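You operate a simulated robot arm through the tools that you are given. There is no shell and no other tool.

You are at the controls of a simulated robot arm. One attempt, no reset.

Task
Eject the slug from the green-banded mould, put it in the steel tray.
Fine: push it up with the orange lever and set the lever back; the other slugs stay in their moulds. Where these are worked on the way, their far stop is far enough and under half their travel is too little: orange lever.

The check looks at the end state, three seconds after you hand in, the way a careful person would. Anything else that was tipped, shoved, dropped, spilled or broken makes it a failure.

Robot
A 6-joint arm with a fingered hand, fixed in place. Base frame: the origin is on the floor under the middle of its stand, x ahead of it, y to its left, z up; the work surface is at about z = 820. Units: mm, degrees, N and s.
With the tool pointing down near the work surface it reaches from about 280 to 780 mm from the base axis. Its first joint turns from -115.0 to 115.0 degrees. Payload 4 kg.
The tool frame sits at the grasp point between the pads (the TCP): z along the fingers, y along the line on which they close. The tips reach 26 mm beyond it. The gripper opens to 164 mm; its body begins 73 mm behind the TCP. The gripper is a hand of 5 fingers: y runs from the thumb to the fingers, the wrist lies at [0, 0, -239] in the tool frame, and closing takes about 1.5 s.
Orientation is that of the tool frame in the base frame, as [roll, pitch, yaw] about the fixed x, y, z axes, in that order (R = Rz(yaw) Ry(pitch) Rx(roll)). With the fingers straight down and closing along the base's y, the tool's x points along the base's -x, its y along +y and its z along -z.

Tools
- The arm moves only by the tool servo_tool. Its argument "plan" is a list of rows, each a list of 3 entries, a list of its own where there are three numbers: the shift along the tool's x, y, z in units of 40 mm (1.0 is 40 mm), then the turn, a rotation vector about the tool's x, y, z in units of 4 degrees (1.0 is 4 degrees), then the opening, from 0 (shut) to 1 (fully open). In form: [[[tx, ty, tz], [rx, ry, rz], hand], ...]. A call has 1 to 20 rows; each row shifts and turns the commanded pose from where the row before left it, along the tool's axes as they then stand. A call with a number of a shift or a turn outside -1 to 1 is refused whole. A row lasts 0.2 s, in which the tool goes at most 50 mm and 8.6 degrees; a call with a longer step from one row to the next is refused whole, and so is a gripper value outside its range. Where a pose cannot be reached the arm comes as near as it can. A force on the tool above 40 N (or 10 N above the force at the start of the call, whichever is more), or a blocked arm, ends the call early, and 0.2 s more pass. Each finger travels about 45 mm/s and halts on what it meets, pressing with about 26 N; the grip force reading is that of the motor and also rises with nothing between the fingers. The clock runs only during rows and for 0.2 s after the last one: add rows that do not move to give the fingers time. It gives the time, the measured TCP pose, the force on the tool (base axes), the opening and the grip force at its end, in the units of the frame above (readings bear some noise), with the torque about the TCP (base axes, N m) and any sound that the robot's microphone picked up.
- Cameras (640 x 400 px; columns grow to the right, rows downward): "scene" is fixed at [394, 506.3, 1641.7]; the picture's right is [-0.46, -0.89, 0.00], its down [-0.86, 0.45, -0.25] and it looks along [0.22, -0.11, -0.97] (base axes); focal length 345 px, centre (320, 200). "wrist" rides on the gripper at [50, -70, -93] in the tool frame; the picture's right is [0.81, 0.59, 0.00], its down [-0.43, 0.60, -0.68] and it looks along [-0.40, 0.55, 0.74] (tool axes); focal length 270 px, centre (320, 200). There is no depth. A picture from a camera that has moved, and an enlarged one, comes with that camera's place and axes in the base frame and with its lens. The place of the scene camera against the robot may be out by one fixed shift of up to 18 mm in any direction.
- camera(camera): a new picture of that camera. No time passes.
- slide_trunk(by): slides the trunk up (or, below 0, down) by that many mm; the arm rides with it, the base frame stays. It gives what a move gives, with no picture.
- set_grasp(shape): the hand has 5 fingers and takes this shape, open, in about a second: jaw (thumb against the fingers, like two jaws); tri (thumb and two fingers); tip (a fingertip pinch); poke (one finger out to press); point (the index stretched); flat (the hand flat); cup (the hand cupped); fist (a fist). The gripper value then closes the fingers along that shape, each until it touches; the sizes above hold for jaw. It gives what a move gives, with no picture.
- close_up(camera, box): a new picture of the part [left, top, right, bottom] of that camera's present view, enlarged. No time passes.
- close_job(): hands the job in; it is judged then, once.

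Places have to be worked out from the pictures, the camera data and where the tool is seen. Open the gripper and draw the arm clear of the work before you hand the job in, unless the task says otherwise.

The tools are called as name(argument=value, ...) on one line, values as JSON. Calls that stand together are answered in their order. servo_tool: Moves the arm, as the interface text tells. Its arguments: {"type":"object","properties":{"plan":{"type":"array"}},"required":["plan"]} The other tools are called the same way: slide_trunk (by) moves the trunk up or down; set_grasp (shape) gives the hand a shape; camera (camera) takes a picture; close_up (camera, box) takes an enlarged picture of a part of a camera's view; close_job () hands the job in.

At the start:

```text
time_s: 0.0
eef_pos: [499.8, 326.4, 1289.9]
tool_rot: [179.9, 0.1, -179.9]
ft_force: [-0.5, -0.6, 0.1]
ft_torque: [0.02, -0.01, 0.02]
finger_gap: 163.9
grip_force: 0.1
shape: jaw
trunk travel left (down, up): [-850.0, 140.0]
```

scene: 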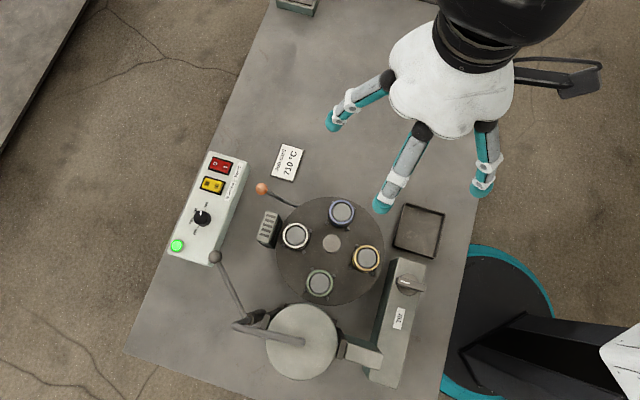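
wrist: 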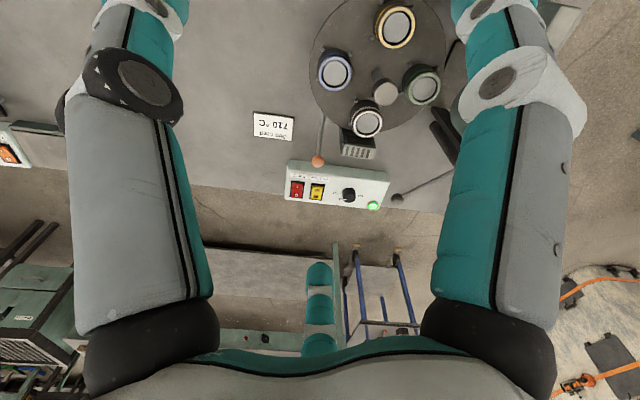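

I'll look more closely at the work area first: the turntable with four moulds, the orange-tipped lever, the tray and the controls.

close_up(camera="scene", box=[240, 170, 480, 320])

close_up(camera="scene", box=[150, 130, 310, 270])

close_up(camera="scene", box=[200, 230, 460, 400])

close_up(camera="wrist", box=[240, 0, 480, 220])

```text
2.67 times, centred on (360, 245) of scene
camera zoom: at [394.0, 506.3, 1641.7], right [-0.46, -0.89, 0.0], down [-0.86, 0.45, -0.25], along [0.22, -0.11, -0.97], focal length 921 px, centre (213, 80)
```

zoom: 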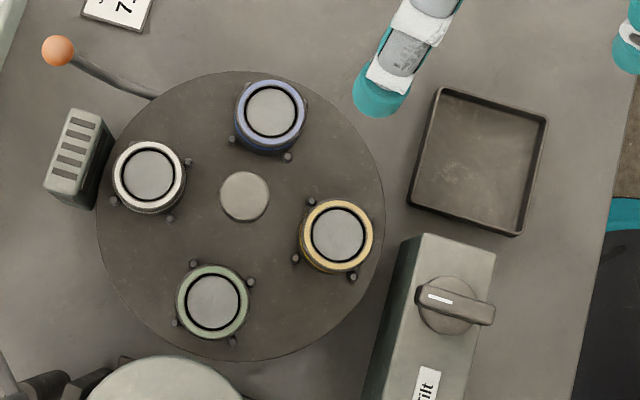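

```text
2.86 times, centred on (230, 200) of scene
camera zoom: at [394.0, 506.3, 1641.7], right [-0.46, -0.89, 0.0], down [-0.86, 0.45, -0.25], along [0.22, -0.11, -0.97], focal length 987 px, centre (577, 200)
```

zoom: 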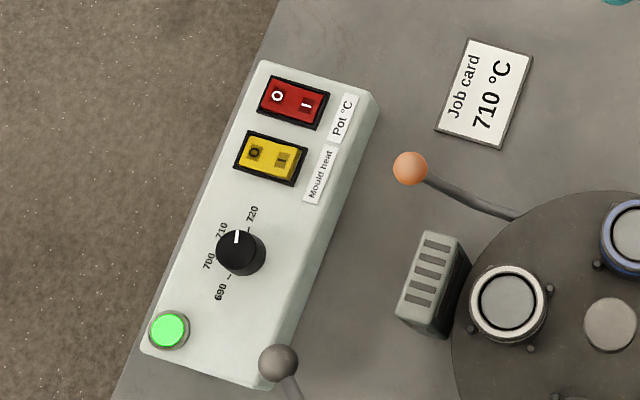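

```text
2.35 times, centred on (330, 315) of scene
camera zoom: at [394.0, 506.3, 1641.7], right [-0.46, -0.89, 0.0], down [-0.86, 0.45, -0.25], along [0.22, -0.11, -0.97], focal length 813 px, centre (296, -71)
```

zoom: 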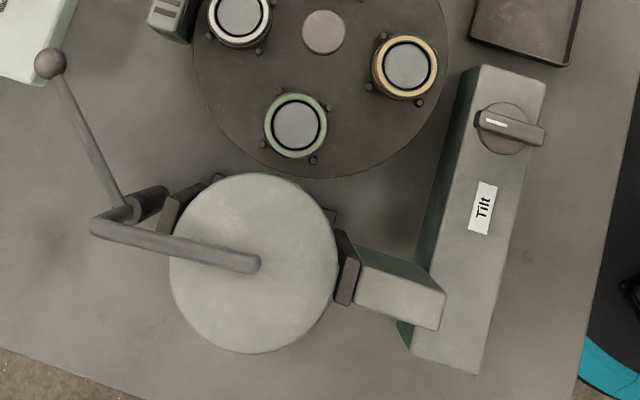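

```text
1.82 times, centred on (360, 110) of wrist
camera zoom: at [450.8, 257.5, 1380.6], right [-0.81, 0.59, 0.0], down [0.43, 0.6, 0.68], along [0.4, 0.55, -0.74], focal length 491 px, centre (247, 364)
```

zoom: 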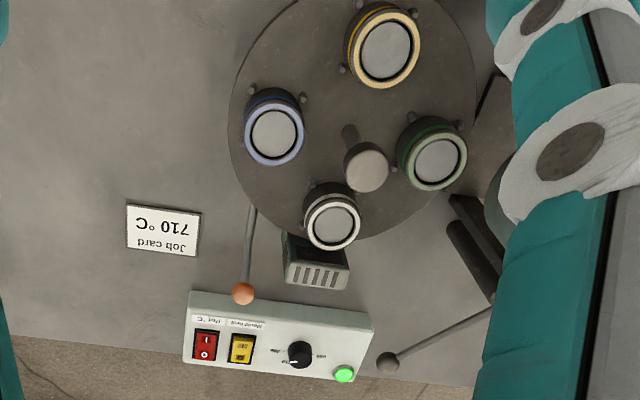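

The orange lever seems to run under the disc towards the mould that is now blue, so the table probably has to be indexed. I'll bring the wrist camera closer from the robot's side, staying well above everything.

servo_tool(plan=[[[0.7375, -0.283, 0.7625], [0, 0, 0], 1], [[0.7375, -0.283, 0.7625], [0, 0, 0], 1], [[0.7375, -0.283, 0.7625], [0, 0, 0], 1], [[0.7375, -0.283, 0.7625], [0, 0, 0], 1], [[0.7375, -0.283, 0.7625], [0, 0, 0], 1], [[0.7375, -0.283, 0.7625], [0, 0, 0], 1], [[0, 0, 0], [0, 0, 0], 1]])

camera(camera="wrist")

camera(camera="scene")

```text
time_s: 1.6
eef_pos: [323.6, 258.3, 1105.5]
tool_rot: [180.0, 0.0, -179.9]
ft_force: [-0.8, -0.1, -0.3]
ft_torque: [-0.01, 0.0, -0.02]
finger_gap: 164.0
grip_force: 0.0
shape: jaw
trunk travel left (down, up): [-850.0, 140.0]
```

```text
taken
camera wrist: at [274.6, 189.9, 1197.8], right [-0.81, 0.59, 0.0], down [0.43, 0.6, 0.68], along [0.4, 0.55, -0.74], focal length 270 px, centre (320, 200)
```

wrist: 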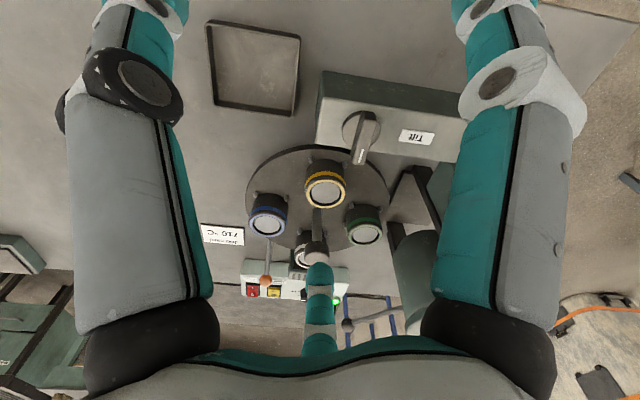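

```text
taken
```

scene: 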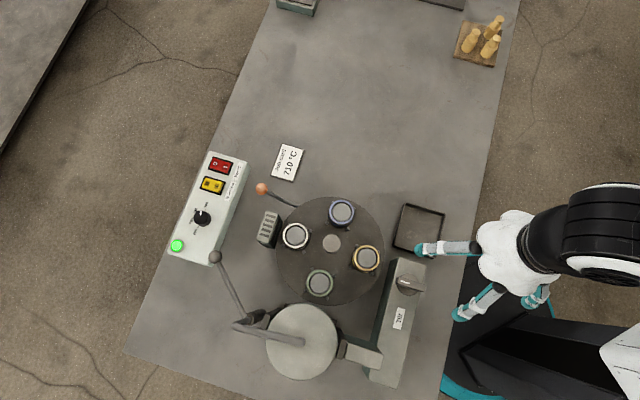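

close_up(camera="wrist", box=[200, 130, 400, 310])

close_up(camera="wrist", box=[230, 140, 340, 230])

```text
2.22 times, centred on (300, 220) of wrist
camera zoom: at [274.6, 189.9, 1197.8], right [-0.81, 0.59, 0.0], down [0.43, 0.6, 0.68], along [0.4, 0.55, -0.74], focal length 601 px, centre (364, 156)
```

zoom: 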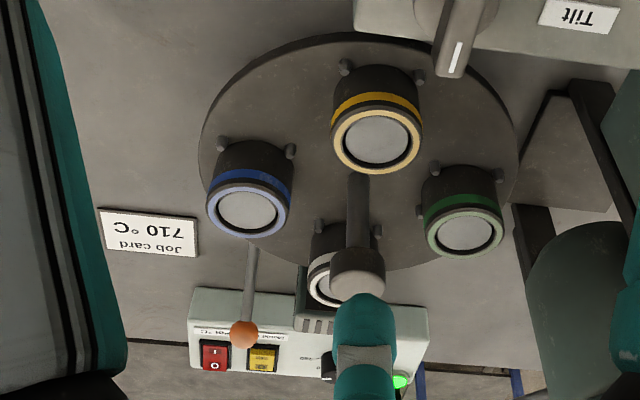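

```text
4.44 times, centred on (285, 185) of wrist
camera zoom: at [274.6, 189.9, 1197.8], right [-0.81, 0.59, 0.0], down [0.43, 0.6, 0.68], along [0.4, 0.55, -0.74], focal length 1201 px, centre (476, 267)
```

zoom: 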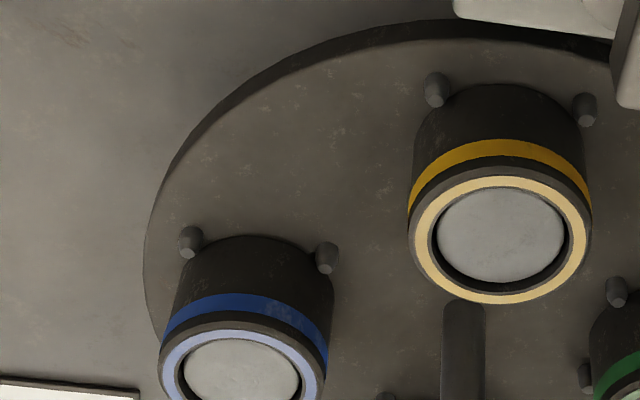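

Triangulating the two wrist views gives mould tops near z≈924 (green ≈(409,496), blue ≈(514,387)), a hub knob ≈(464,444,965) and the lever ball ≈(646,518,906). Next I want a view of the lever where it goes under the disc, so I move to the +x/-y side, staying high.

servo_tool(plan=[[[-0.939, 0.242, 0.3], [0, 0, 0], 1], [[-0.939, 0.242, 0.3], [0, 0, 0], 1], [[-0.939, 0.242, 0.3], [0, 0, 0], 1], [[-0.939, 0.242, 0.3], [0, 0, 0], 1], [[-0.939, 0.242, 0.3], [0, 0, 0], 1], [[-0.939, 0.242, 0.3], [0, 0, 0], 1], [[-0.939, 0.242, 0.3], [0, 0, 0], 1], [[-0.939, 0.242, 0.3], [0, 0, 0], 1], [[-0.939, 0.242, 0.3], [0, 0, 0], 1]])

servo_tool(plan=[[[0, 0, 0], [0, 0, -0.97], 1], [[0, 0, 0], [0, 0, -0.97], 1], [[0, 0, 0], [0, 0, -0.97], 1], [[0, 0, 0], [0, 0, -0.97], 1], [[0, 0, 0], [0, 0, -0.97], 1], [[0, 0, 0], [0, 0, -0.97], 1], [[0, 0, 0], [0, 0, -0.97], 1], [[0, 0, 0], [0, 0, -0.97], 1], [[0, 0, 0], [0, 0, -0.97], 1], [[0, 0, 0], [0, 0, -0.97], 1], [[0, 0, 0], [0, 0, -0.97], 1], [[0, 0, 0], [0, 0, -0.97], 1], [[0, 0, 0], [0, 0, -0.97], 1], [[0, 0, 0], [0, 0, -0.97], 1], [[0, 0, 0], [0, 0, -0.97], 1], [[0, 0, 0], [0, 0, -0.97], 1], [[0, 0, 0], [0, 0, -0.97], 1]])

camera(camera="wrist")

close_up(camera="wrist", box=[200, 100, 440, 280])

```text
time_s: 3.6
eef_pos: [664.0, 345.5, 995.9]
tool_rot: [-179.9, -0.1, -179.9]
ft_force: [0.4, 0.6, -0.2]
ft_torque: [-0.02, 0.02, 0.02]
finger_gap: 163.8
grip_force: 0.0
shape: jaw
trunk travel left (down, up): [-850.0, 140.0]
```

```text
time_s: 7.2
eef_pos: [661.7, 346.6, 997.4]
tool_rot: [-180.0, 0.0, -114.0]
ft_force: [0.2, 0.2, 0.3]
ft_torque: [0.01, -0.01, 0.01]
finger_gap: 163.9
grip_force: 0.0
shape: jaw
trunk travel left (down, up): [-850.0, 140.0]
```

```text
taken
camera wrist: at [705.8, 272.3, 1089.7], right [-0.87, -0.5, 0.0], down [-0.37, 0.64, 0.68], along [-0.34, 0.59, -0.74], focal length 270 px, centre (320, 200)
```

wrist: 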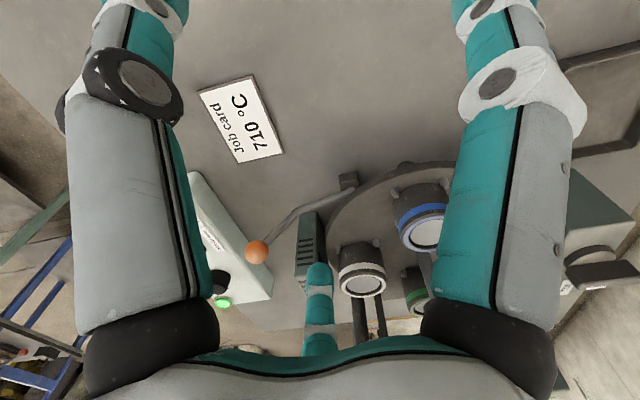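

```text
2.22 times, centred on (320, 190) of wrist
camera zoom: at [705.8, 272.3, 1089.7], right [-0.87, -0.5, 0.0], down [-0.37, 0.64, 0.68], along [-0.34, 0.59, -0.74], focal length 601 px, centre (320, 222)
```

zoom: 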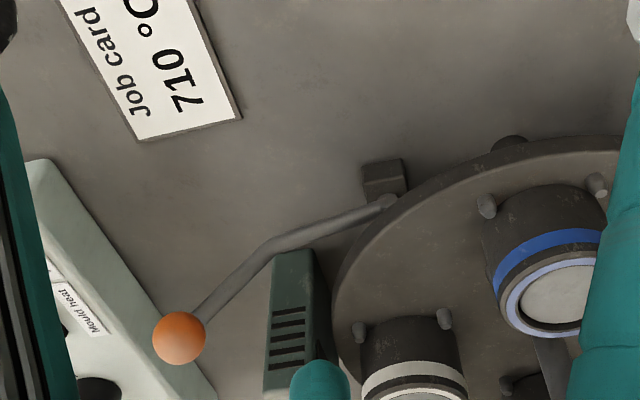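

The lever has a fulcrum block at the disc's edge, and something round sticks out under the disc near blue's place. I shift the camera to look right under that edge.

servo_tool(plan=[[[0.714, 0.1475, 0.475], [0, 0, 0], 1], [[0.714, 0.1475, 0.475], [0, 0, 0], 1], [[0.714, 0.1475, 0.475], [0, 0, 0], 1], [[0, 0, 0], [0, 0, 0], 1]])

camera(camera="wrist")

close_up(camera="wrist", box=[190, 120, 450, 310])

```text
time_s: 8.2
eef_pos: [609.8, 275.6, 940.7]
tool_rot: [180.0, 0.0, -114.0]
ft_force: [-0.8, 0.3, -0.3]
ft_torque: [-0.01, 0.01, 0.04]
finger_gap: 163.7
grip_force: 0.0
shape: jaw
trunk travel left (down, up): [-850.0, 140.0]
```

```text
taken
camera wrist: at [654.4, 201.2, 1032.7], right [-0.87, -0.5, 0.0], down [-0.37, 0.64, 0.68], along [-0.34, 0.59, -0.74], focal length 270 px, centre (320, 200)
```

wrist: 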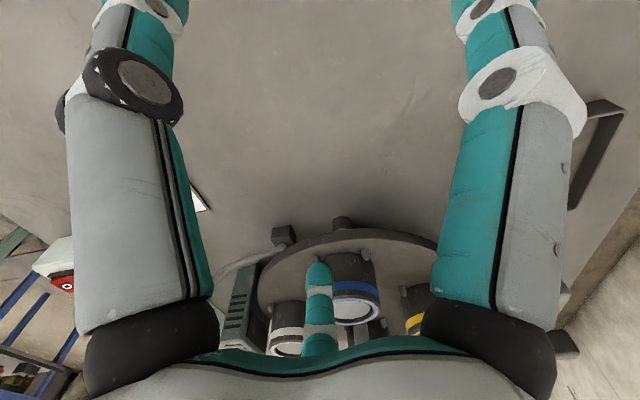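

```text
2.11 times, centred on (320, 215) of wrist
camera zoom: at [654.4, 201.2, 1032.7], right [-0.87, -0.5, 0.0], down [-0.37, 0.64, 0.68], along [-0.34, 0.59, -0.74], focal length 569 px, centre (320, 168)
```

zoom: 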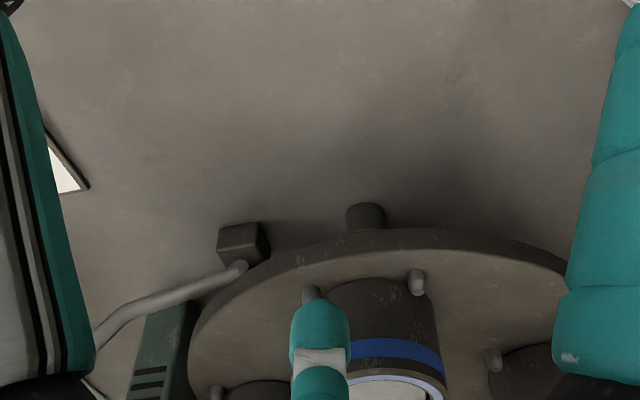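

Under the disc a vertical ram stands at about (520,381), exactly under blue's place, and the lever pivots right beside it. So green must be indexed half a turn to that place. I rise and go above the hub knob to look at how it is built.

servo_tool(plan=[[[0, 0, -1], [0, 0, 0], 1], [[0, 0, -1], [0, 0, 0], 1], [[0, 0, -1], [0, 0, 0], 1], [[0, 0, -1], [0, 0, 0], 1], [[-0.386, 0.84, 0], [0, 0, 0], 1], [[-0.386, 0.84, 0], [0, 0, 0], 1], [[-0.386, 0.84, 0], [0, 0, 0], 1]])

camera(camera="wrist")

camera(camera="scene")

```text
time_s: 9.8
eef_pos: [537.0, 360.2, 1099.5]
tool_rot: [-179.9, 0.0, -113.9]
ft_force: [-0.9, -0.4, 0.2]
ft_torque: [-0.01, 0.0, 0.02]
finger_gap: 163.8
grip_force: 0.1
shape: jaw
trunk travel left (down, up): [-850.0, 140.0]
```

```text
taken
camera wrist: at [580.3, 286.2, 1192.4], right [-0.87, -0.5, 0.0], down [-0.37, 0.64, 0.68], along [-0.34, 0.59, -0.74], focal length 270 px, centre (320, 200)
```

wrist: 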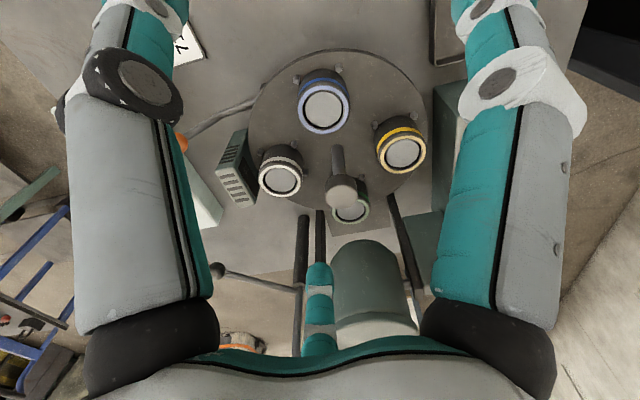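

```text
taken
```

scene: 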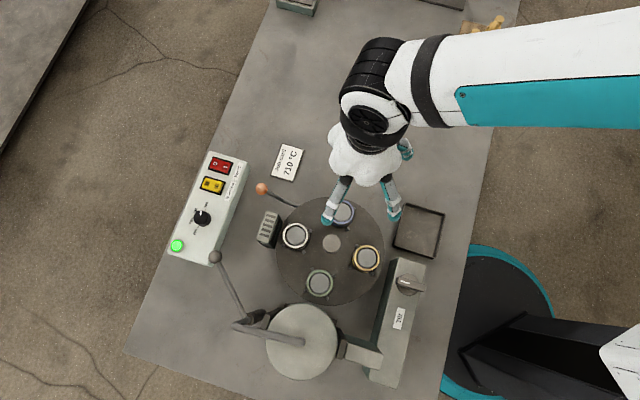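

close_up(camera="wrist", box=[220, 40, 440, 230])

close_up(camera="wrist", box=[200, 190, 440, 350])

```text
2.11 times, centred on (330, 135) of wrist
camera zoom: at [580.3, 286.2, 1192.4], right [-0.87, -0.5, 0.0], down [-0.37, 0.64, 0.68], along [-0.34, 0.59, -0.74], focal length 569 px, centre (299, 337)
```

zoom: 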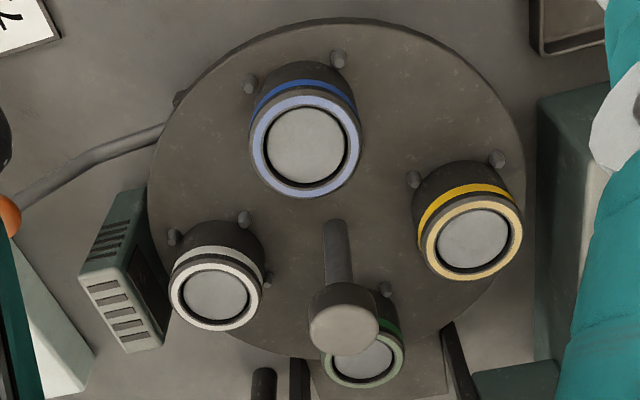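

```text
2.50 times, centred on (320, 270) of wrist
camera zoom: at [580.3, 286.2, 1192.4], right [-0.87, -0.5, 0.0], down [-0.37, 0.64, 0.68], along [-0.34, 0.59, -0.74], focal length 676 px, centre (320, 25)
```

zoom: 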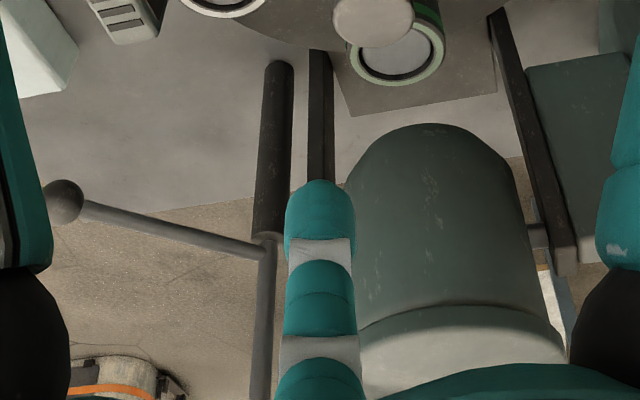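

Hub knob: about 36 mm wide, cap z≈956–970 at (463.5,443), clear of the mould tops and of the pot. I move above it and check that the wrist reaches yaw −90 there.

servo_tool(plan=[[[-0.382, 0.841, 0], [0, 0, 0], 1], [[-0.382, 0.841, 0], [0, 0, 0], 1], [[-0.382, 0.841, 0], [0, 0, 0], 1], [[0, 0, 0], [0, 0, -1], 1], [[0, 0, 0], [0, 0, -1], 1], [[0, 0, 0], [0, 0, -1], 1], [[0, 0, 0], [0, 0, -1], 1], [[0, 0, 0], [0, 0, -1], 1], [[0, 0, 0], [0, 0, -1], 1], [[0, 0, 0], [0, 0, 0], 1]])

camera(camera="wrist")

camera(camera="scene")

```text
time_s: 12.0
eef_pos: [463.9, 441.0, 1100.0]
tool_rot: [180.0, 0.0, -89.9]
ft_force: [0.5, 0.3, 0.1]
ft_torque: [-0.01, 0.01, 0.02]
finger_gap: 164.1
grip_force: 0.1
shape: jaw
trunk travel left (down, up): [-850.0, 140.0]
```

```text
taken
camera wrist: at [534.5, 391.1, 1192.6], right [-0.59, -0.81, 0.0], down [-0.6, 0.43, 0.68], along [-0.55, 0.4, -0.74], focal length 270 px, centre (320, 200)
```

wrist: 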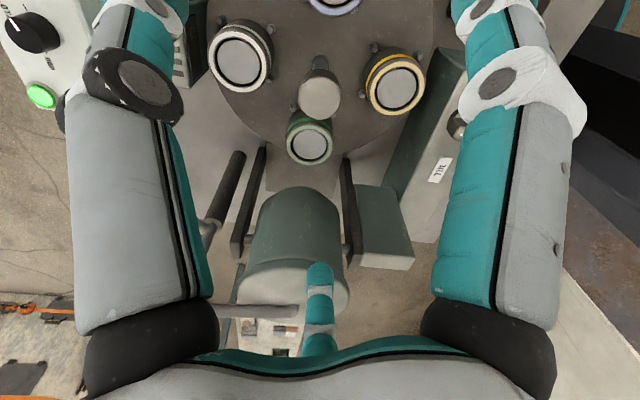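

```text
taken
```

scene: 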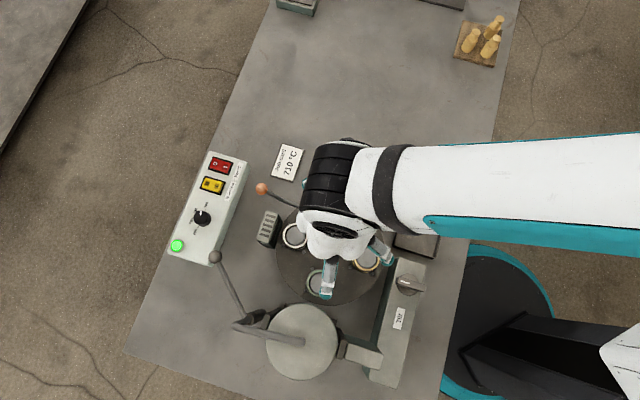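

Yaw −90 is fine, and this view puts the knob at (463,443.5,970). Now I turn back the other way to see how far I can wind before gripping.

servo_tool(plan=[[[0, 0, 0], [0, 0, 1], 1], [[0, 0, 0], [0, 0, 1], 1], [[0, 0, 0], [0, 0, 1], 1], [[0, 0, 0], [0, 0, 1], 1], [[0, 0, 0], [0, 0, 1], 1], [[0, 0, 0], [0, 0, 1], 1], [[0, 0, 0], [0, 0, 1], 1], [[0, 0, 0], [0, 0, 1], 1], [[0, 0, 0], [0, 0, 1], 1], [[0, 0, 0], [0, 0, 1], 1], [[0, 0, 0], [0, 0, 1], 1], [[0, 0, 0], [0, 0, 1], 1], [[0, 0, 0], [0, 0, 1], 1], [[0, 0, 0], [0, 0, 1], 1], [[0, 0, 0], [0, 0, 1], 1], [[0, 0, 0], [0, 0, 1], 1], [[0, 0, 0], [0, 0, 1], 1], [[0, 0, 0], [0, 0, 1], 1], [[0, 0, 0], [0, 0, 1], 1], [[0, 0, 0], [0, 0, 1], 1]])

servo_tool(plan=[[[0, 0, 0], [0, 0, 1], 1], [[0, 0, 0], [0, 0, 1], 1], [[0, 0, 0], [0, 0, 0.5], 1], [[0, 0, 0], [0, 0, 0], 1]])

camera(camera="wrist")

```text
time_s: 16.2
eef_pos: [464.3, 441.1, 1100.6]
tool_rot: [180.0, 0.0, -170.2]
ft_force: [0.0, 0.6, -0.1]
ft_torque: [-0.01, 0.01, -0.02]
finger_gap: 163.9
grip_force: 0.0
shape: jaw
trunk travel left (down, up): [-850.0, 140.0]
```

```text
time_s: 17.2
eef_pos: [463.8, 441.4, 1100.5]
tool_rot: [-179.9, 0.0, 180.0]
ft_force: [0.0, -0.9, -0.3]
ft_torque: [0.03, 0.01, 0.02]
finger_gap: 164.1
grip_force: 0.1
shape: jaw
trunk travel left (down, up): [-850.0, 140.0]
```

```text
taken
camera wrist: at [414.4, 372.4, 1192.4], right [-0.81, 0.59, 0.0], down [0.43, 0.6, 0.68], along [0.4, 0.55, -0.74], focal length 270 px, centre (320, 200)
```

wrist: 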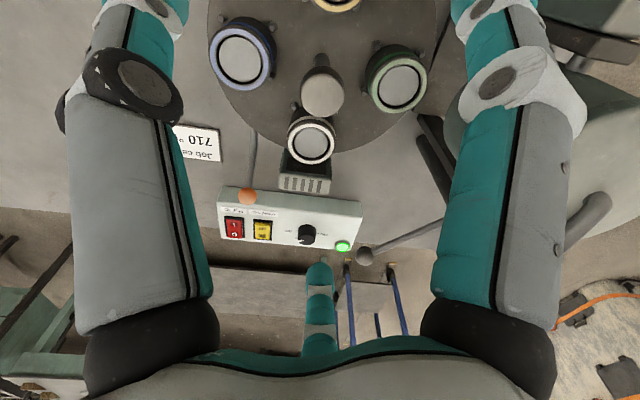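

I line up on the hub (464,443) and go down so the pads sit at the cap's height, leaving the tips about 15 mm above the mould tops.

servo_tool(plan=[[[-0.01, 0.05, 0.85], [0, 0, 0], 1], [[0, 0, 0.85], [0, 0, 0], 1], [[0, 0, 0.85], [0, 0, 0], 1], [[0, 0, 0.8], [0, 0, 0], 1], [[0, 0, 0], [0, 0, 0], 1]])

camera(camera="wrist")

close_up(camera="scene", box=[240, 150, 440, 330])

```text
time_s: 18.4
eef_pos: [465.9, 443.7, 966.4]
tool_rot: [-179.9, -0.1, 180.0]
ft_force: [0.1, 0.5, 0.7]
ft_torque: [-0.02, -0.01, 0.01]
finger_gap: 163.8
grip_force: 0.1
shape: jaw
trunk travel left (down, up): [-850.0, 140.0]
```

```text
taken
camera wrist: at [414.7, 374.3, 1058.4], right [-0.81, 0.59, 0.0], down [0.43, 0.59, 0.68], along [0.4, 0.55, -0.74], focal length 270 px, centre (320, 200)
```

wrist: 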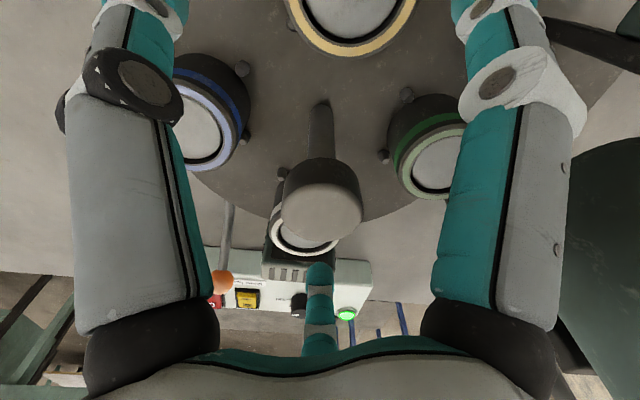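

```text
2.22 times, centred on (340, 240) of scene
camera zoom: at [394.0, 506.3, 1641.7], right [-0.46, -0.89, 0.0], down [-0.86, 0.45, -0.25], along [0.22, -0.11, -0.97], focal length 768 px, centre (276, 111)
```

zoom: 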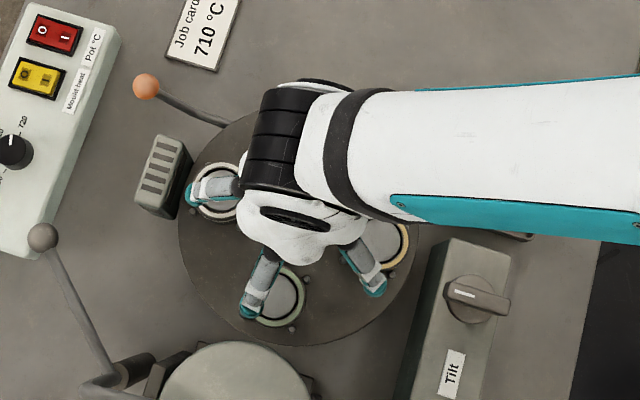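

No contact, the tool is centred on the cap. I close halfway first and check that the fingers do not dip onto the moulds.

servo_tool(plan=[[[0, 0, 0], [0, 0, 0], 0.8], [[0, 0, 0], [0, 0, 0], 0.6], [[0, 0, 0], [0, 0, 0], 0.45], [[0, 0, 0], [0, 0, 0], 0.45], [[0, 0, 0], [0, 0, 0], 0.45]])

camera(camera="wrist")

close_up(camera="scene", box=[240, 150, 440, 330])

```text
time_s: 19.6
eef_pos: [465.5, 443.8, 966.2]
tool_rot: [-179.9, -0.1, 180.0]
ft_force: [-0.3, -0.1, 0.5]
ft_torque: [-0.01, 0.01, 0.0]
finger_gap: 74.0
grip_force: 0.1
shape: jaw
trunk travel left (down, up): [-850.0, 140.0]
```

```text
taken
camera wrist: at [414.8, 374.3, 1058.5], right [-0.81, 0.59, 0.0], down [0.43, 0.6, 0.68], along [0.4, 0.55, -0.74], focal length 270 px, centre (320, 200)
```

wrist: 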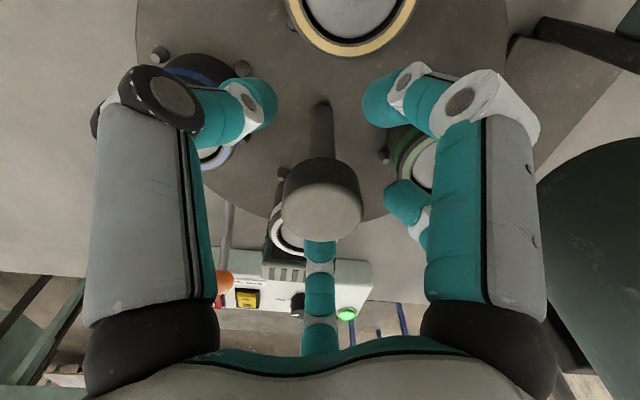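

```text
2.22 times, centred on (340, 240) of scene
camera zoom: at [394.0, 506.3, 1641.7], right [-0.46, -0.89, 0.0], down [-0.86, 0.45, -0.25], along [0.22, -0.11, -0.97], focal length 768 px, centre (276, 111)
```

zoom: 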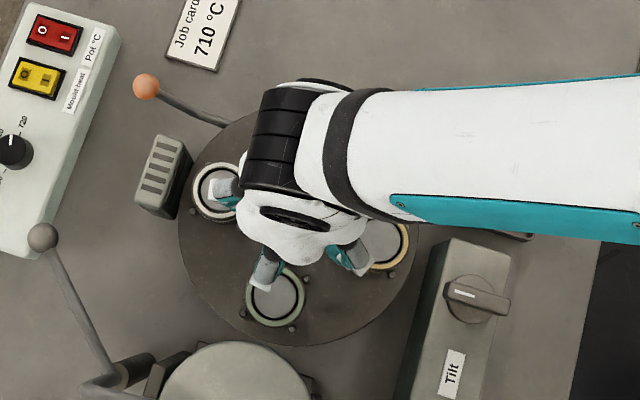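

Nothing touched at a 74 mm gap. I close on the cap.

servo_tool(plan=[[[0, 0, 0], [0, 0, 0], 0.3], [[0, 0, 0], [0, 0, 0], 0.2], [[0, 0, 0], [0, 0, 0], 0.1], [[0, 0, 0], [0, 0, 0], 0.0], [[0, 0, 0], [0, 0, 0], 0.0], [[0, 0, 0], [0, 0, 0], 0.0], [[0, 0, 0], [0, 0, 0], 0.0]])

camera(camera="wrist")

```text
time_s: 21.2
eef_pos: [464.9, 443.6, 964.9]
tool_rot: [-179.9, -0.1, 180.0]
ft_force: [-1.4, -0.9, -11.0]
ft_torque: [0.44, 0.04, 0.0]
finger_gap: 14.9
grip_force: 26.0
shape: jaw
trunk travel left (down, up): [-850.0, 140.0]
```

```text
taken
camera wrist: at [414.9, 374.4, 1057.5], right [-0.81, 0.59, 0.0], down [0.43, 0.6, 0.68], along [0.4, 0.55, -0.74], focal length 270 px, centre (320, 200)
```

wrist: 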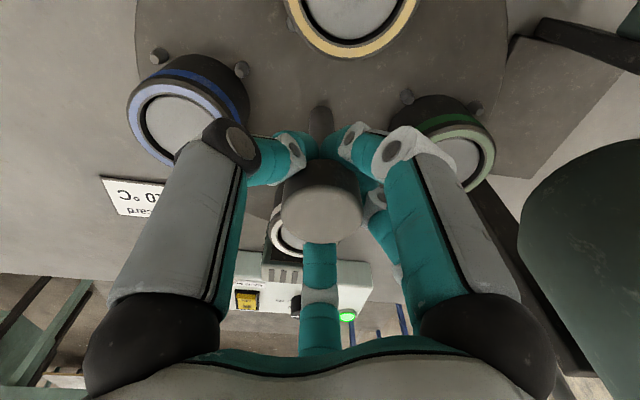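

The tips closed round the post just under the cap (gap 15 mm). I ease the upward pull slightly and try a small twist to see whether the table follows.

servo_tool(plan=[[[0, 0, 0.05], [0, 0, -0.5], 0], [[0, 0, 0], [0, 0, -0.5], 0], [[0, 0, 0], [0, 0, -0.5], 0], [[0, 0, 0], [0, 0, -0.5], 0], [[0, 0, 0], [0, 0, -0.5], 0], [[0, 0, 0], [0, 0, -0.5], 0], [[0, 0, 0], [0, 0, 0], 0]])

close_up(camera="scene", box=[240, 150, 440, 330])

camera(camera="wrist")

```text
time_s: 22.8
eef_pos: [464.6, 442.9, 965.2]
tool_rot: [-180.0, 0.1, -167.9]
ft_force: [-5.3, 0.5, 1.3]
ft_torque: [0.49, 0.05, -0.21]
finger_gap: 14.6
grip_force: 25.6
shape: jaw
trunk travel left (down, up): [-850.0, 140.0]
```

```text
2.22 times, centred on (340, 240) of scene
camera zoom: at [394.0, 506.3, 1641.7], right [-0.46, -0.89, 0.0], down [-0.86, 0.45, -0.25], along [0.22, -0.11, -0.97], focal length 768 px, centre (276, 111)
```

zoom: 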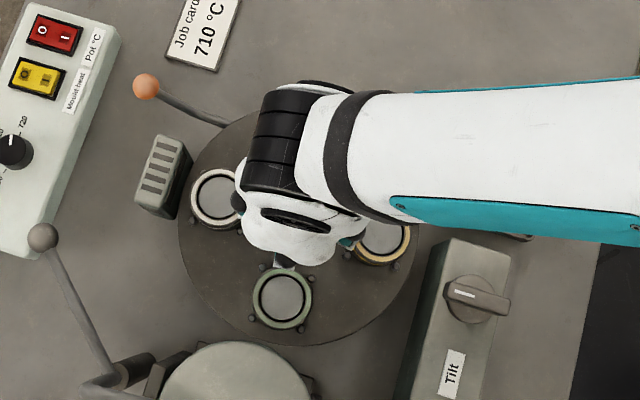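

```text
taken
camera wrist: at [429.7, 365.3, 1056.8], right [-0.91, 0.41, 0.0], down [0.3, 0.67, 0.68], along [0.28, 0.62, -0.74], focal length 270 px, centre (320, 200)
```

wrist: 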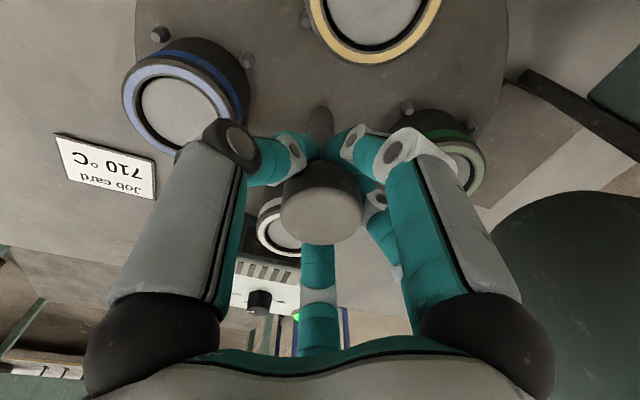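

The table did follow, by about 6° for a 12° twist, so the hub is the handle but it slips or winds up somewhat. I continue 24° and measure again.

servo_tool(plan=[[[0, 0, 0], [0, 0, -0.6], 0], [[0, 0, 0], [0, 0, -0.6], 0], [[0, 0, 0], [0, 0, -0.6], 0], [[0, 0, 0], [0, 0, -0.6], 0], [[0, 0, 0], [0, 0, -0.6], 0], [[0, 0, 0], [0, 0, -0.6], 0], [[0, 0, 0], [0, 0, -0.6], 0], [[0, 0, 0], [0, 0, -0.6], 0], [[0, 0, 0], [0, 0, -0.6], 0], [[0, 0, 0], [0, 0, -0.6], 0], [[0, 0, 0], [0, 0, 0], 0]])

close_up(camera="scene", box=[240, 150, 440, 330])

camera(camera="wrist")

```text
time_s: 25.2
eef_pos: [463.9, 443.3, 964.5]
tool_rot: [-179.9, -0.1, -144.1]
ft_force: [-8.8, 0.5, -5.3]
ft_torque: [0.43, 0.23, -0.13]
finger_gap: 14.0
grip_force: 26.1
shape: jaw
trunk travel left (down, up): [-850.0, 140.0]
```

```text
2.22 times, centred on (340, 240) of scene
camera zoom: at [394.0, 506.3, 1641.7], right [-0.46, -0.89, 0.0], down [-0.86, 0.45, -0.25], along [0.22, -0.11, -0.97], focal length 768 px, centre (276, 111)
```

zoom: 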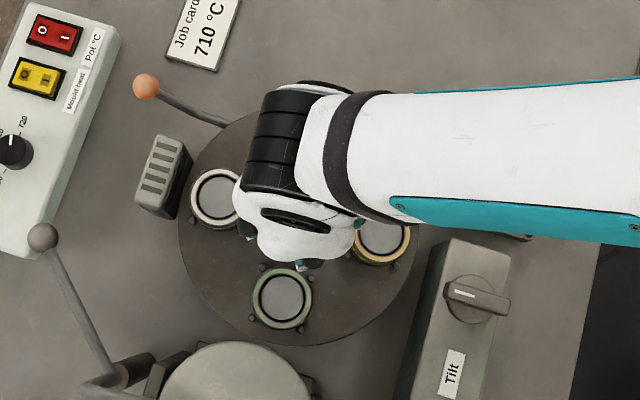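

```text
taken
camera wrist: at [464.6, 357.7, 1056.4], right [-1.0, 0.0, 0.0], down [0.0, 0.74, 0.68], along [0.0, 0.68, -0.74], focal length 270 px, centre (320, 200)
```

wrist: 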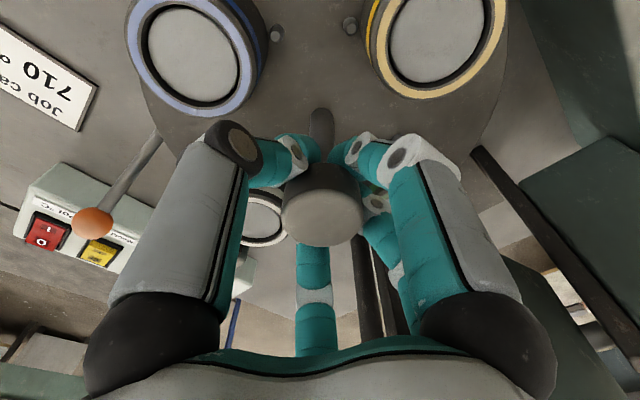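

The grip slipped on the thin post while the table held at about +6°, at roughly 0.2 N·m. I'll release, look at how the table sits, and re-grip higher on the wide cap for more torque.

servo_tool(plan=[[[0, 0, 0], [0, 0, 0], 0.2], [[0, 0, 0], [0, 0, 0], 0.45], [[0, 0, 0], [0, 0, 0], 0.5], [[0, 0, 0], [0, 0, 0], 0.5], [[0, 0, 0], [0, 0, 0], 0.5], [[0, 0, -0.2], [0, 0, 0], 0.5], [[0, 0, -0.2], [0, 0, 0], 0.5], [[0, 0, 0], [0, 0, 0], 0.5]])

close_up(camera="scene", box=[240, 150, 440, 330])

camera(camera="wrist")

```text
time_s: 27.0
eef_pos: [464.5, 443.3, 981.1]
tool_rot: [-179.9, 0.1, -143.9]
ft_force: [-0.6, -0.7, 0.2]
ft_torque: [-0.01, 0.01, 0.02]
finger_gap: 81.6
grip_force: 0.0
shape: jaw
trunk travel left (down, up): [-850.0, 140.0]
```

```text
2.22 times, centred on (340, 240) of scene
camera zoom: at [394.0, 506.3, 1641.7], right [-0.46, -0.89, 0.0], down [-0.86, 0.45, -0.25], along [0.22, -0.11, -0.97], focal length 768 px, centre (276, 111)
```

zoom: 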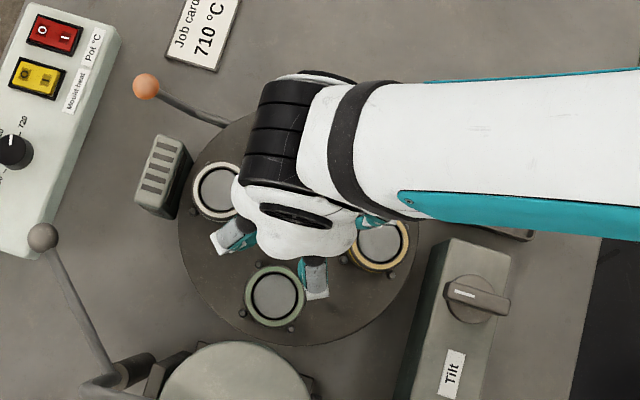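

```text
taken
camera wrist: at [465.3, 357.6, 1072.8], right [-1.0, 0.0, 0.0], down [0.0, 0.74, 0.68], along [0.0, 0.68, -0.74], focal length 270 px, centre (320, 200)
```

wrist: 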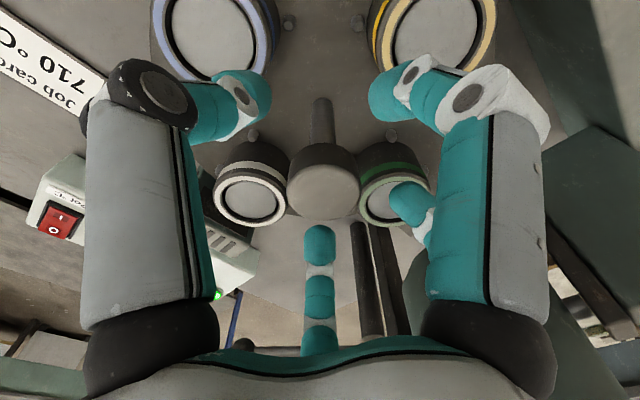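

On release the table sprang back to its index, so it is held by detents: it needs more torque to jump to the next place, but will then seat itself. I close on the cap's rim from 981.

servo_tool(plan=[[[0, 0, 0], [0, 0, 0], 0.35], [[0, 0, 0], [0, 0, 0], 0.25], [[0, 0, 0], [0, 0, 0], 0.1], [[0, 0, 0], [0, 0, 0], 0.0], [[0, 0, 0], [0, 0, 0], 0.0], [[0, 0, 0], [0, 0, 0], 0.0], [[0, 0, 0], [0, 0, 0], 0.0]])

camera(camera="wrist")

```text
time_s: 28.6
eef_pos: [465.2, 443.0, 978.6]
tool_rot: [-180.0, -0.1, -144.0]
ft_force: [-0.6, -1.2, -4.7]
ft_torque: [-0.03, 0.03, -0.01]
finger_gap: 29.4
grip_force: 26.9
shape: jaw
trunk travel left (down, up): [-850.0, 140.0]
```

```text
taken
camera wrist: at [465.3, 357.6, 1072.4], right [-1.0, 0.0, 0.0], down [0.0, 0.74, 0.68], along [0.0, 0.68, -0.74], focal length 270 px, centre (320, 200)
```

wrist: 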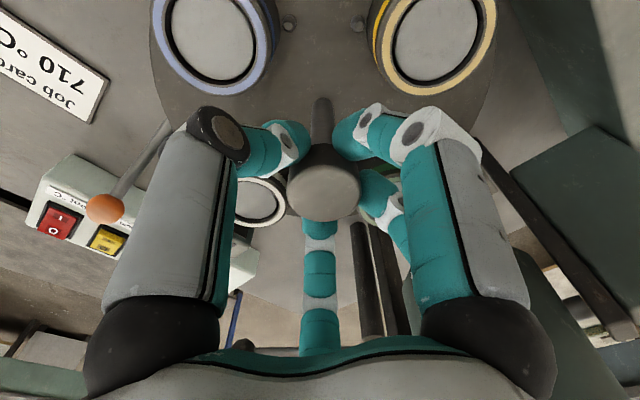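

Now gripping the cap's lower rim (gap 29 mm). I test a 16° twist with this grip.

servo_tool(plan=[[[0, 0, 0], [0, 0, -0.5], 0], [[0, 0, 0], [0, 0, -0.5], 0], [[0, 0, 0], [0, 0, -0.5], 0], [[0, 0, 0], [0, 0, -0.5], 0], [[0, 0, 0], [0, 0, -0.5], 0], [[0, 0, 0], [0, 0, -0.5], 0], [[0, 0, 0], [0, 0, -0.5], 0], [[0, 0, 0], [0, 0, -0.5], 0], [[0, 0, 0], [0, 0, 0], 0]])

close_up(camera="scene", box=[240, 150, 440, 330])

```text
time_s: 30.6
eef_pos: [465.0, 442.9, 979.1]
tool_rot: [179.9, -0.1, -128.0]
ft_force: [-4.3, -5.2, -8.5]
ft_torque: [-0.11, 0.05, -0.3]
finger_gap: 29.3
grip_force: 25.9
shape: jaw
trunk travel left (down, up): [-850.0, 140.0]
```

```text
2.22 times, centred on (340, 240) of scene
camera zoom: at [394.0, 506.3, 1641.7], right [-0.46, -0.89, 0.0], down [-0.86, 0.45, -0.25], along [0.22, -0.11, -0.97], focal length 768 px, centre (276, 111)
```

zoom: 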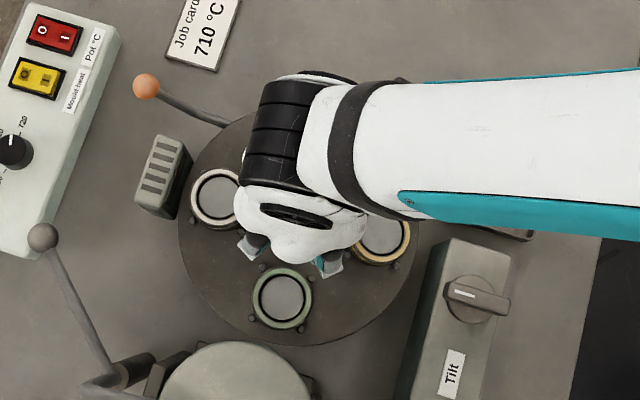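

servo_tool(plan=[[[0, 0, 0], [0, 0, -0.6], 0], [[0, 0, 0], [0, 0, -0.6], 0], [[0, 0, 0], [0, 0, -0.6], 0], [[0, 0, 0], [0, 0, -0.6], 0], [[0, 0, 0], [0, 0, -0.6], 0], [[0, 0, 0], [0, 0, -0.6], 0], [[0, 0, 0], [0, 0, -0.6], 0], [[0, 0, 0], [0, 0, -0.6], 0], [[0, 0, 0], [0, 0, -0.6], 0], [[0, 0, 0], [0, 0, -0.6], 0], [[0, 0, 0], [0, 0, 0], 0]])

close_up(camera="scene", box=[240, 150, 440, 330])

```text
time_s: 33.0
eef_pos: [466.1, 442.2, 979.4]
tool_rot: [-179.9, -0.1, -104.0]
ft_force: [-2.2, -5.4, -17.0]
ft_torque: [-0.15, -0.06, -0.34]
finger_gap: 28.0
grip_force: 25.9
shape: jaw
trunk travel left (down, up): [-850.0, 140.0]
```

```text
2.22 times, centred on (340, 240) of scene
camera zoom: at [394.0, 506.3, 1641.7], right [-0.46, -0.89, 0.0], down [-0.86, 0.45, -0.25], along [0.22, -0.11, -0.97], focal length 768 px, centre (276, 111)
```

zoom: 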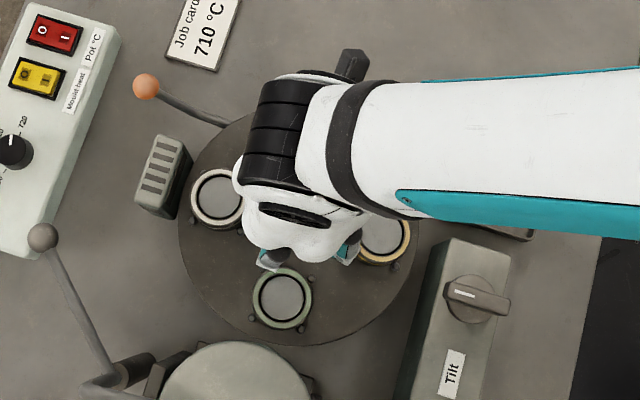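

The cap slips too at about 0.34 N·m, with the table again at about +7°: it acts like a stop or ratchet this way round. I try the other sense with the same grip.

servo_tool(plan=[[[0, 0, 0], [0, 0, 0.6], 0], [[0, 0, 0], [0, 0, 0.6], 0], [[0, 0, 0], [0, 0, 0.6], 0], [[0, 0, 0], [0, 0, 0.6], 0], [[0, 0, 0], [0, 0, 0.6], 0], [[0, 0, 0], [0, 0, 0.6], 0], [[0, 0, 0], [0, 0, 0.6], 0], [[0, 0, 0], [0, 0, 0.6], 0], [[0, 0, 0], [0, 0, 0.6], 0], [[0, 0, 0], [0, 0, 0.6], 0], [[0, 0, 0], [0, 0, 0.6], 0], [[0, 0, 0], [0, 0, 0.6], 0], [[0, 0, 0], [0, 0, 0.6], 0], [[0, 0, 0], [0, 0, 0.6], 0], [[0, 0, 0], [0, 0, 0], 0]])

close_up(camera="scene", box=[240, 150, 440, 330])

camera(camera="wrist")

```text
time_s: 36.2
eef_pos: [465.2, 442.5, 979.1]
tool_rot: [-180.0, -0.1, -137.6]
ft_force: [0.7, -9.9, -13.1]
ft_torque: [-0.26, 0.01, 0.0]
finger_gap: 28.0
grip_force: 25.6
shape: jaw
trunk travel left (down, up): [-850.0, 140.0]
```

```text
2.22 times, centred on (340, 240) of scene
camera zoom: at [394.0, 506.3, 1641.7], right [-0.46, -0.89, 0.0], down [-0.86, 0.45, -0.25], along [0.22, -0.11, -0.97], focal length 768 px, centre (276, 111)
```

zoom: 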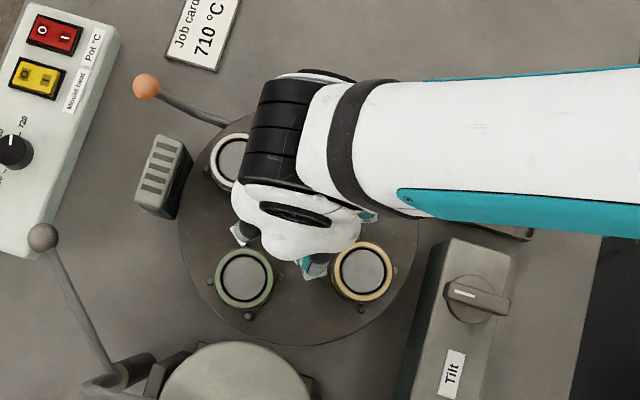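

```text
taken
camera wrist: at [475.5, 357.9, 1071.9], right [-0.99, -0.11, 0.0], down [-0.08, 0.73, 0.68], along [-0.08, 0.67, -0.74], focal length 270 px, centre (320, 200)
```

wrist: 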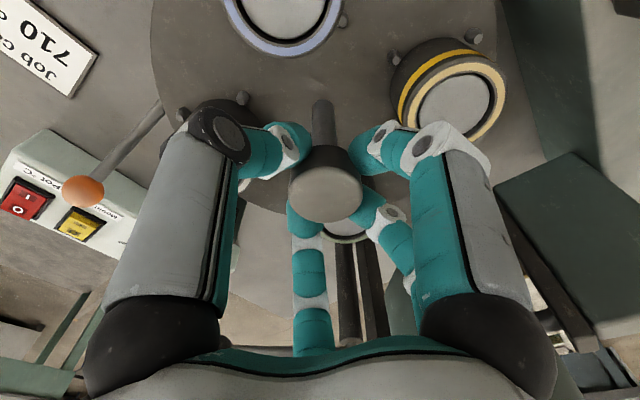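

It turns freely clockwise (seen from above), so this is a one-way ratchet: the table is now about 27° round. I carry on clockwise in this grip, watching forces and the picture.

servo_tool(plan=[[[0, 0, 0], [0, 0, 0.7], 0], [[0, 0, 0], [0, 0, 0.7], 0], [[0, 0, 0], [0, 0, 0.7], 0], [[0, 0, 0], [0, 0, 0.7], 0], [[0, 0, 0], [0, 0, 0.7], 0], [[0, 0, 0], [0, 0, 0.7], 0], [[0, 0, 0], [0, 0, 0.7], 0], [[0, 0, 0], [0, 0, 0.7], 0], [[0, 0, 0], [0, 0, 0.7], 0], [[0, 0, 0], [0, 0, 0.7], 0], [[0, 0, 0], [0, 0, 0.7], 0], [[0, 0, 0], [0, 0, 0.7], 0], [[0, 0, 0], [0, 0, 0.7], 0], [[0, 0, 0], [0, 0, 0.7], 0], [[0, 0, 0], [0, 0, 0.7], 0], [[0, 0, 0], [0, 0, 0], 0]])

close_up(camera="scene", box=[240, 150, 440, 330])

camera(camera="wrist")

```text
time_s: 39.6
eef_pos: [465.5, 442.3, 980.1]
tool_rot: [180.0, -0.1, -179.5]
ft_force: [-1.2, -15.0, -13.1]
ft_torque: [-0.36, 0.14, -0.02]
finger_gap: 28.5
grip_force: 25.9
shape: jaw
trunk travel left (down, up): [-850.0, 140.0]
```

```text
2.22 times, centred on (340, 240) of scene
camera zoom: at [394.0, 506.3, 1641.7], right [-0.46, -0.89, 0.0], down [-0.86, 0.45, -0.25], along [0.22, -0.11, -0.97], focal length 768 px, centre (276, 111)
```

zoom: 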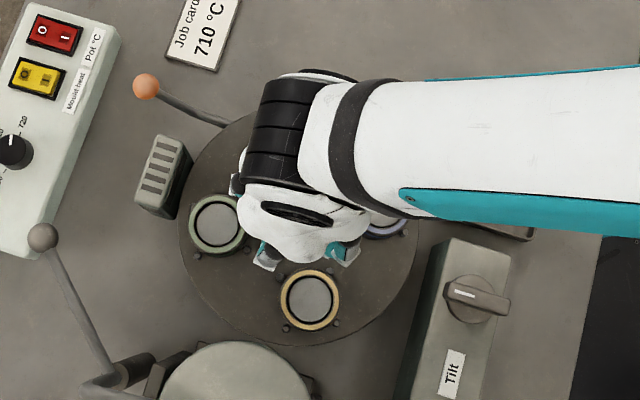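

```text
taken
camera wrist: at [415.5, 372.6, 1072.1], right [-0.81, 0.58, 0.0], down [0.43, 0.6, 0.68], along [0.39, 0.55, -0.74], focal length 270 px, centre (320, 200)
```

wrist: 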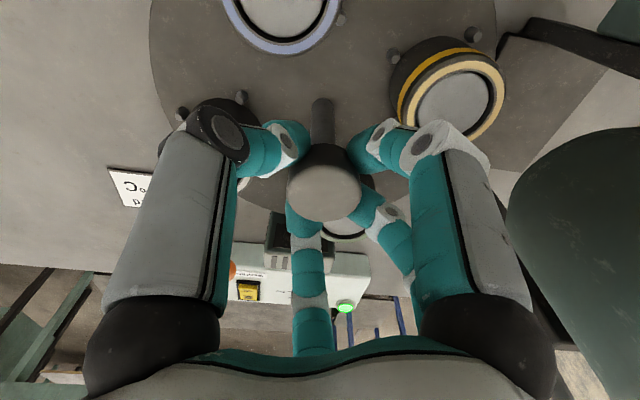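

Following without slip (about 69° so far). I continue.

servo_tool(plan=[[[0, 0, 0], [0, 0, 0.7], 0], [[0, 0, 0], [0, 0, 0.7], 0], [[0, 0, 0], [0, 0, 0.7], 0], [[0, 0, 0], [0, 0, 0.7], 0], [[0, 0, 0], [0, 0, 0.7], 0], [[0, 0, 0], [0, 0, 0.7], 0], [[0, 0, 0], [0, 0, 0.7], 0], [[0, 0, 0], [0, 0, 0.7], 0], [[0, 0, 0], [0, 0, 0.7], 0], [[0, 0, 0], [0, 0, 0.7], 0], [[0, 0, 0], [0, 0, 0.7], 0], [[0, 0, 0], [0, 0, 0.7], 0], [[0, 0, 0], [0, 0, 0.7], 0], [[0, 0, 0], [0, 0, 0.7], 0], [[0, 0, 0], [0, 0, 0.7], 0], [[0, 0, 0], [0, 0, 0], 0]])

close_up(camera="scene", box=[240, 150, 440, 330])

camera(camera="wrist")

```text
time_s: 43.0
eef_pos: [464.6, 440.8, 978.4]
tool_rot: [-179.9, -0.1, 138.5]
ft_force: [-5.8, -18.3, -15.6]
ft_torque: [-0.35, 0.32, 0.0]
finger_gap: 28.3
grip_force: 26.4
shape: jaw
trunk travel left (down, up): [-850.0, 140.0]
```

```text
2.22 times, centred on (340, 240) of scene
camera zoom: at [394.0, 506.3, 1641.7], right [-0.46, -0.89, 0.0], down [-0.86, 0.45, -0.25], along [0.22, -0.11, -0.97], focal length 768 px, centre (276, 111)
```

zoom: 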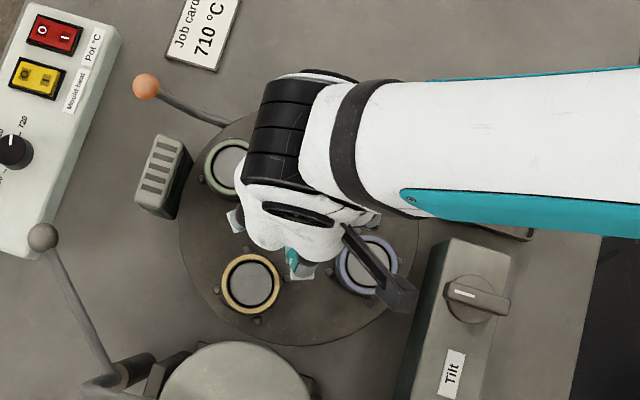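

```text
taken
camera wrist: at [381.1, 423.6, 1072.3], right [-0.21, 0.98, 0.0], down [0.72, 0.16, 0.68], along [0.66, 0.14, -0.74], focal length 270 px, centre (320, 200)
```

wrist: 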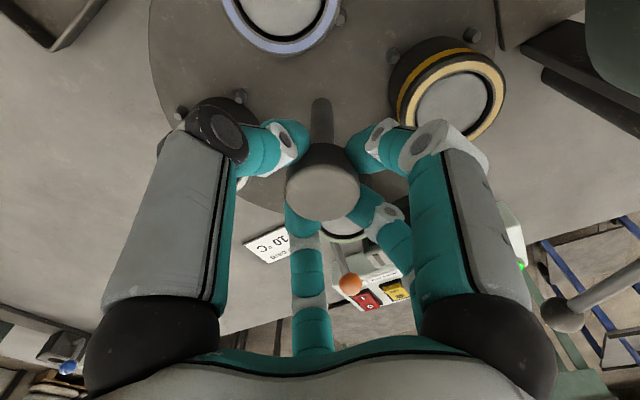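

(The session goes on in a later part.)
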